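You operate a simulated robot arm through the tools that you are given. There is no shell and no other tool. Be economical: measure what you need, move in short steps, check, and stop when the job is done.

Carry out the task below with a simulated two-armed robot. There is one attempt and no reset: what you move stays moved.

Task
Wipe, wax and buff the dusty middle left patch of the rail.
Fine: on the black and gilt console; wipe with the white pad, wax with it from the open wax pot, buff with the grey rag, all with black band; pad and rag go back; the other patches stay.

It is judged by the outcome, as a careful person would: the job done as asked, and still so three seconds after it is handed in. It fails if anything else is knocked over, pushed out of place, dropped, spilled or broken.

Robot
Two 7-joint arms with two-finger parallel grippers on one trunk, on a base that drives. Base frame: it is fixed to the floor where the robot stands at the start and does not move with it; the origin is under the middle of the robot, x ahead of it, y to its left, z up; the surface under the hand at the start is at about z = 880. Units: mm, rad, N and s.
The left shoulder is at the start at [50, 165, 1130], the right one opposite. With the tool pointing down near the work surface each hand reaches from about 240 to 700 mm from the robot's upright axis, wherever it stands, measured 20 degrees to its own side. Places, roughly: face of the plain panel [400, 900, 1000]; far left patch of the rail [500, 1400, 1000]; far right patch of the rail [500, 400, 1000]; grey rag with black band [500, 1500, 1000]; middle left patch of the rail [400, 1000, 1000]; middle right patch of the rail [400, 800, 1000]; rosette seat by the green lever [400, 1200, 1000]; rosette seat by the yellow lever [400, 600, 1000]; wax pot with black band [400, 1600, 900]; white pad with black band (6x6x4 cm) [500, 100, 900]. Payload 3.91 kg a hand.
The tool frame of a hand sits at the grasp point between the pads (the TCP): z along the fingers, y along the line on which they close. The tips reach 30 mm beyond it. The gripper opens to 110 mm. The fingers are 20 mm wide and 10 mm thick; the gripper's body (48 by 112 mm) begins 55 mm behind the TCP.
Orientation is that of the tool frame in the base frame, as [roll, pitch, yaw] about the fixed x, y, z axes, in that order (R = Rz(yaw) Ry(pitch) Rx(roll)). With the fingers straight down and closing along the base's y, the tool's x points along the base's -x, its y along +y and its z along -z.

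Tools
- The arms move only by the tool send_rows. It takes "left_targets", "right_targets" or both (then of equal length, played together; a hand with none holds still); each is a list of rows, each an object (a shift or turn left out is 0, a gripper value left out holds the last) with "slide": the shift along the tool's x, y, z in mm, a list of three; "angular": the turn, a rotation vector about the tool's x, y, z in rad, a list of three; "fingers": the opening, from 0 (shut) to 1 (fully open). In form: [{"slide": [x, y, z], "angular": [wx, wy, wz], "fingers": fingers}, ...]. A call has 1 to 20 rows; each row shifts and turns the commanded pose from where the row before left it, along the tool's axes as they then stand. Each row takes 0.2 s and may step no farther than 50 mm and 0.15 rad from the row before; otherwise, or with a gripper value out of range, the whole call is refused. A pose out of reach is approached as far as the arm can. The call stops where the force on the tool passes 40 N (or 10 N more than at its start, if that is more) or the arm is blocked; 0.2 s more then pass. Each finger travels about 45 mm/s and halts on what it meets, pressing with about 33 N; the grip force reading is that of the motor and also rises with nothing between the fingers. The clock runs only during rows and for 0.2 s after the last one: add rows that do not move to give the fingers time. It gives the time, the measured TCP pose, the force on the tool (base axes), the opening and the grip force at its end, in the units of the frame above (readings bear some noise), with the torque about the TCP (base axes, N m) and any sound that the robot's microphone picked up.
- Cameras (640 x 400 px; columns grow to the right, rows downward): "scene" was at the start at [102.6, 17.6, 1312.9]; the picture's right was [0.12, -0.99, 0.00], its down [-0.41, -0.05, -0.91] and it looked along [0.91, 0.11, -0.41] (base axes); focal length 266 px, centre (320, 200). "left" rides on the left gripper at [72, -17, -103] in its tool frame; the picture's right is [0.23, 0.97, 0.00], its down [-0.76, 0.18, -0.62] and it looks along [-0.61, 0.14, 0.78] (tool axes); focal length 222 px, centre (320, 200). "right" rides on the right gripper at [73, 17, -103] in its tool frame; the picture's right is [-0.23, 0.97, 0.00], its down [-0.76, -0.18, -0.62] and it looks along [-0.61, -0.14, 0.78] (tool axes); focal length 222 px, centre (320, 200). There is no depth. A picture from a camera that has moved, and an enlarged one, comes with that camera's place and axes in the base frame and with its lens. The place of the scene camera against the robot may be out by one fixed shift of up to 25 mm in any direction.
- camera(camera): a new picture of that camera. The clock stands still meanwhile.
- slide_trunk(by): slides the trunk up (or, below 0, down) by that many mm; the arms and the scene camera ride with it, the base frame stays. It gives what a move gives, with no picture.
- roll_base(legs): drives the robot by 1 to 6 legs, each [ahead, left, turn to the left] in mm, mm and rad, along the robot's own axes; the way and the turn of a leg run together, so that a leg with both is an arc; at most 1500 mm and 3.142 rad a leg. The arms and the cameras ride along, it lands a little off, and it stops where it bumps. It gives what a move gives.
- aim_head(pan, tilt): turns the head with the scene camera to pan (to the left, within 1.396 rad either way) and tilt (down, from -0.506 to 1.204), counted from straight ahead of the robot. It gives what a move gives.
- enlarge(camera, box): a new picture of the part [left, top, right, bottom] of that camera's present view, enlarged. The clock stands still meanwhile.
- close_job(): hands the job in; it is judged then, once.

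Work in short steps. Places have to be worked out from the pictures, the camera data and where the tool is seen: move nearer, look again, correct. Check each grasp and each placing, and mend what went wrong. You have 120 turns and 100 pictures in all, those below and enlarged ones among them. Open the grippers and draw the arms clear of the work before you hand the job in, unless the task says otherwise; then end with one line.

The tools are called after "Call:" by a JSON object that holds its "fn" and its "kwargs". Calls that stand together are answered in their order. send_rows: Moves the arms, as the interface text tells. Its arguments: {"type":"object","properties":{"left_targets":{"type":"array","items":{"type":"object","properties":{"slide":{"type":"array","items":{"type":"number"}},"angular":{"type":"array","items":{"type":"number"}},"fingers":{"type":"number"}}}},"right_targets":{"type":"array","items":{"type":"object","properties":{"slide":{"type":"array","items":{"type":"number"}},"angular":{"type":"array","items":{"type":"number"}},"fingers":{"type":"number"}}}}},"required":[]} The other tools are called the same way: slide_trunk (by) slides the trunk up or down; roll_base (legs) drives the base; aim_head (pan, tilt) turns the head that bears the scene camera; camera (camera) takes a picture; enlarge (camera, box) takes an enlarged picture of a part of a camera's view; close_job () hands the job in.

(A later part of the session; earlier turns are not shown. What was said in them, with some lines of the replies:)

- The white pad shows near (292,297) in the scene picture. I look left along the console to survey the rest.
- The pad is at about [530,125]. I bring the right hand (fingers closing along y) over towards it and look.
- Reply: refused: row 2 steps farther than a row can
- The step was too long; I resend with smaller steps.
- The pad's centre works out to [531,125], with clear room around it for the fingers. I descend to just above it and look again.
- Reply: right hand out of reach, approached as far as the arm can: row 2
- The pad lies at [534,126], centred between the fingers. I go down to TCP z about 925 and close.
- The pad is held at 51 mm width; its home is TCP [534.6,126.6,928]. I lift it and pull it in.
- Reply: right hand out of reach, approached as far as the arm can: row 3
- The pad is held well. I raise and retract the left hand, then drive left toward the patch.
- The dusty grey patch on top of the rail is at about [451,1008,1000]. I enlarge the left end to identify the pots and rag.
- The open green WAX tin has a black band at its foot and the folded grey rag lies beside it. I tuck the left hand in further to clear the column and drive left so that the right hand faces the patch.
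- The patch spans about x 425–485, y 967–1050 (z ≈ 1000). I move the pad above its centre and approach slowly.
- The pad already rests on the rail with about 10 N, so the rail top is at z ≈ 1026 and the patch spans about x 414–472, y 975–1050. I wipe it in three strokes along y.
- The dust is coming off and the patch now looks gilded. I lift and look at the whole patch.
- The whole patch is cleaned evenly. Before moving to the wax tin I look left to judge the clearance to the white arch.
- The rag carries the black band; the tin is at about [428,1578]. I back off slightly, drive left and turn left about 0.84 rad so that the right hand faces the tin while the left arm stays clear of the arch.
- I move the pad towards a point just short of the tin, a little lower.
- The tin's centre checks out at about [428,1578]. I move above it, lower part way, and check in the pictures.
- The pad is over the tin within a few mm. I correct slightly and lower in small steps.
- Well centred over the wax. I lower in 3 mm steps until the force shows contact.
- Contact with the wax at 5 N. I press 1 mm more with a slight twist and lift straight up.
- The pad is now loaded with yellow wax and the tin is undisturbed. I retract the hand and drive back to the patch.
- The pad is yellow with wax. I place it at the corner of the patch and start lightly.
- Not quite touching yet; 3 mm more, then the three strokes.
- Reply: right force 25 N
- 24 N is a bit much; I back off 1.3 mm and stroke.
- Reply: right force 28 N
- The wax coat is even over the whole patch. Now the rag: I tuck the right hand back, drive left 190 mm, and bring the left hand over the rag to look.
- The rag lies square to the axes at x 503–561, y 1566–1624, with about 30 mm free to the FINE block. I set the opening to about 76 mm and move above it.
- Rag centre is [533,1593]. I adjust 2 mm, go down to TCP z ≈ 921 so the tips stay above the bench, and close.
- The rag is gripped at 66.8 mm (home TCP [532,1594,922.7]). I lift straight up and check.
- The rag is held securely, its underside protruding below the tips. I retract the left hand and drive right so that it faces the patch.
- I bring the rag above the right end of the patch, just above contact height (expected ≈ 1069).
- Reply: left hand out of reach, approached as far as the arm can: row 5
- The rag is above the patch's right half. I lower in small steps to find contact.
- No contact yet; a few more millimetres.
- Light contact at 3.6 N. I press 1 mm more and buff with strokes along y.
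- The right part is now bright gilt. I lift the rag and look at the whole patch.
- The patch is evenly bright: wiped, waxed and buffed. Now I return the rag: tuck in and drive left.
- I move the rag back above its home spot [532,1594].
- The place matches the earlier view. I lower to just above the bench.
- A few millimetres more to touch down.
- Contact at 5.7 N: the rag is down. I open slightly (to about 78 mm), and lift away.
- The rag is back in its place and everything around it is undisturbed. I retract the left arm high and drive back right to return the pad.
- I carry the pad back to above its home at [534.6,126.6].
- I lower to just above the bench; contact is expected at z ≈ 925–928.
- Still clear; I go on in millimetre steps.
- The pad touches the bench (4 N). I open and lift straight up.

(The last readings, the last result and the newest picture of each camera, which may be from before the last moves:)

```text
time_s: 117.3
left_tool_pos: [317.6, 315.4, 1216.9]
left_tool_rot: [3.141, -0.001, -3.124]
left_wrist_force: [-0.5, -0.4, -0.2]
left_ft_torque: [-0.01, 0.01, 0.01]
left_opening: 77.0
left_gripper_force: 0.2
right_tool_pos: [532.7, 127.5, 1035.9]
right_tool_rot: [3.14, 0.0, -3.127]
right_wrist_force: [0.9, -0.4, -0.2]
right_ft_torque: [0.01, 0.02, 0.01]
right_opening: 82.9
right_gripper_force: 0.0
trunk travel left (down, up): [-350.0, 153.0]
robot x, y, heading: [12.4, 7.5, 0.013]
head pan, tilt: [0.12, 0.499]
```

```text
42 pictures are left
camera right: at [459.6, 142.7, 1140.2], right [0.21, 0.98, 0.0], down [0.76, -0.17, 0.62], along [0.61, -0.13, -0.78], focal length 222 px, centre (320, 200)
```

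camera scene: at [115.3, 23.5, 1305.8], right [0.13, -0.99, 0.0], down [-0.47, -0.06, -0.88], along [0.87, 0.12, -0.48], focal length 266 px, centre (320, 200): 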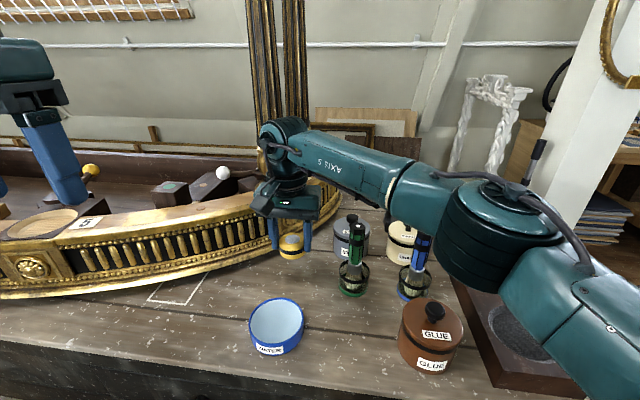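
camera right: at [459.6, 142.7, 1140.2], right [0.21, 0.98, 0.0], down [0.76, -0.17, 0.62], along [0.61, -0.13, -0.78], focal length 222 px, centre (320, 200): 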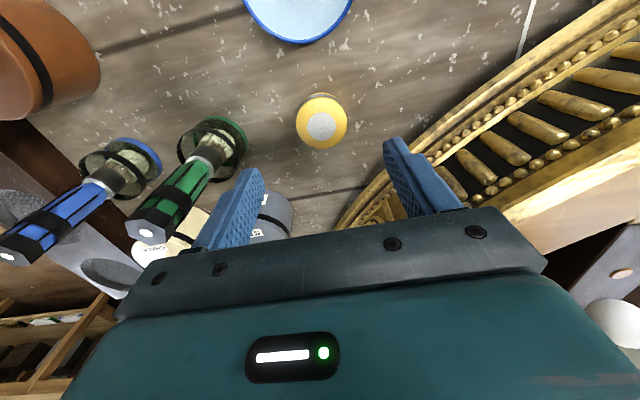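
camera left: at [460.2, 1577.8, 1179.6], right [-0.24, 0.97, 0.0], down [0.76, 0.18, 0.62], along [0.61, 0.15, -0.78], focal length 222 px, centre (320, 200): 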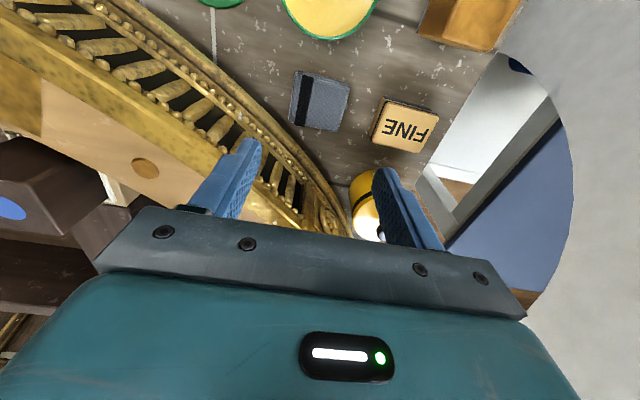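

The pad stands at its home spot. I retract the right hand (away from the brushes, high), open both grippers and take a last look.

Call:
{"fn": "send_rows", "kwargs": {"right_targets": [{"slide": [0, 0, -45]}, {"slide": [25, -15, -38]}, {"slide": [30, -30, -20]}, {"slide": [30, -35, 0]}, {"slide": [30, -35, 0]}, {"slide": [20, -40, 0]}, {"fingers": 1.0}, {"fingers": 1.0}], "left_targets": [{}, {}, {}, {}, {}, {"fingers": 1.0}, {"fingers": 1.0}, {}]}}

Call:
{"fn": "camera", "kwargs": {"camera": "scene"}}

```text
time_s: 119.1
left_tool_pos: [317.9, 315.3, 1218.1]
left_tool_rot: [-3.141, 0.001, -3.126]
left_wrist_force: [0.1, 0.1, 0.4]
left_ft_torque: [-0.02, -0.01, 0.01]
left_opening: 110.0
left_gripper_force: 0.2
right_tool_pos: [400.4, -30.7, 1138.1]
right_tool_rot: [3.141, 0.0, -3.13]
right_wrist_force: [0.7, 0.7, -0.4]
right_ft_torque: [0.03, -0.01, -0.02]
right_opening: 110.1
right_gripper_force: 0.1
trunk travel left (down, up): [-350.0, 153.0]
robot x, y, heading: [13.3, 4.0, 0.014]
head pan, tilt: [0.12, 0.499]
```

```text
41 pictures are left
camera scene: at [115.4, 23.4, 1305.8], right [0.13, -0.99, 0.0], down [-0.47, -0.06, -0.88], along [0.87, 0.12, -0.48], focal length 266 px, centre (320, 200)
```

scene: 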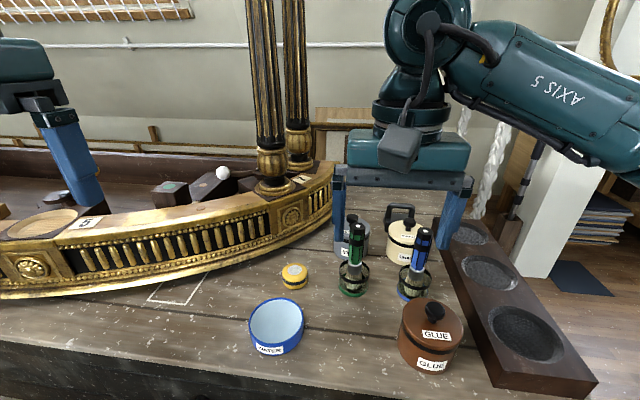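

Everything is in place, the hands are open and clear of the work. I hand the job in.

Call:
{"fn": "close_job", "kwargs": {}}

```text
The job is handed in.
```

The middle left patch has been wiped, waxed and buffed to an even shine. The white pad, still coated in wax, and the grey rag are back in their places, and nothing else was disturbed.
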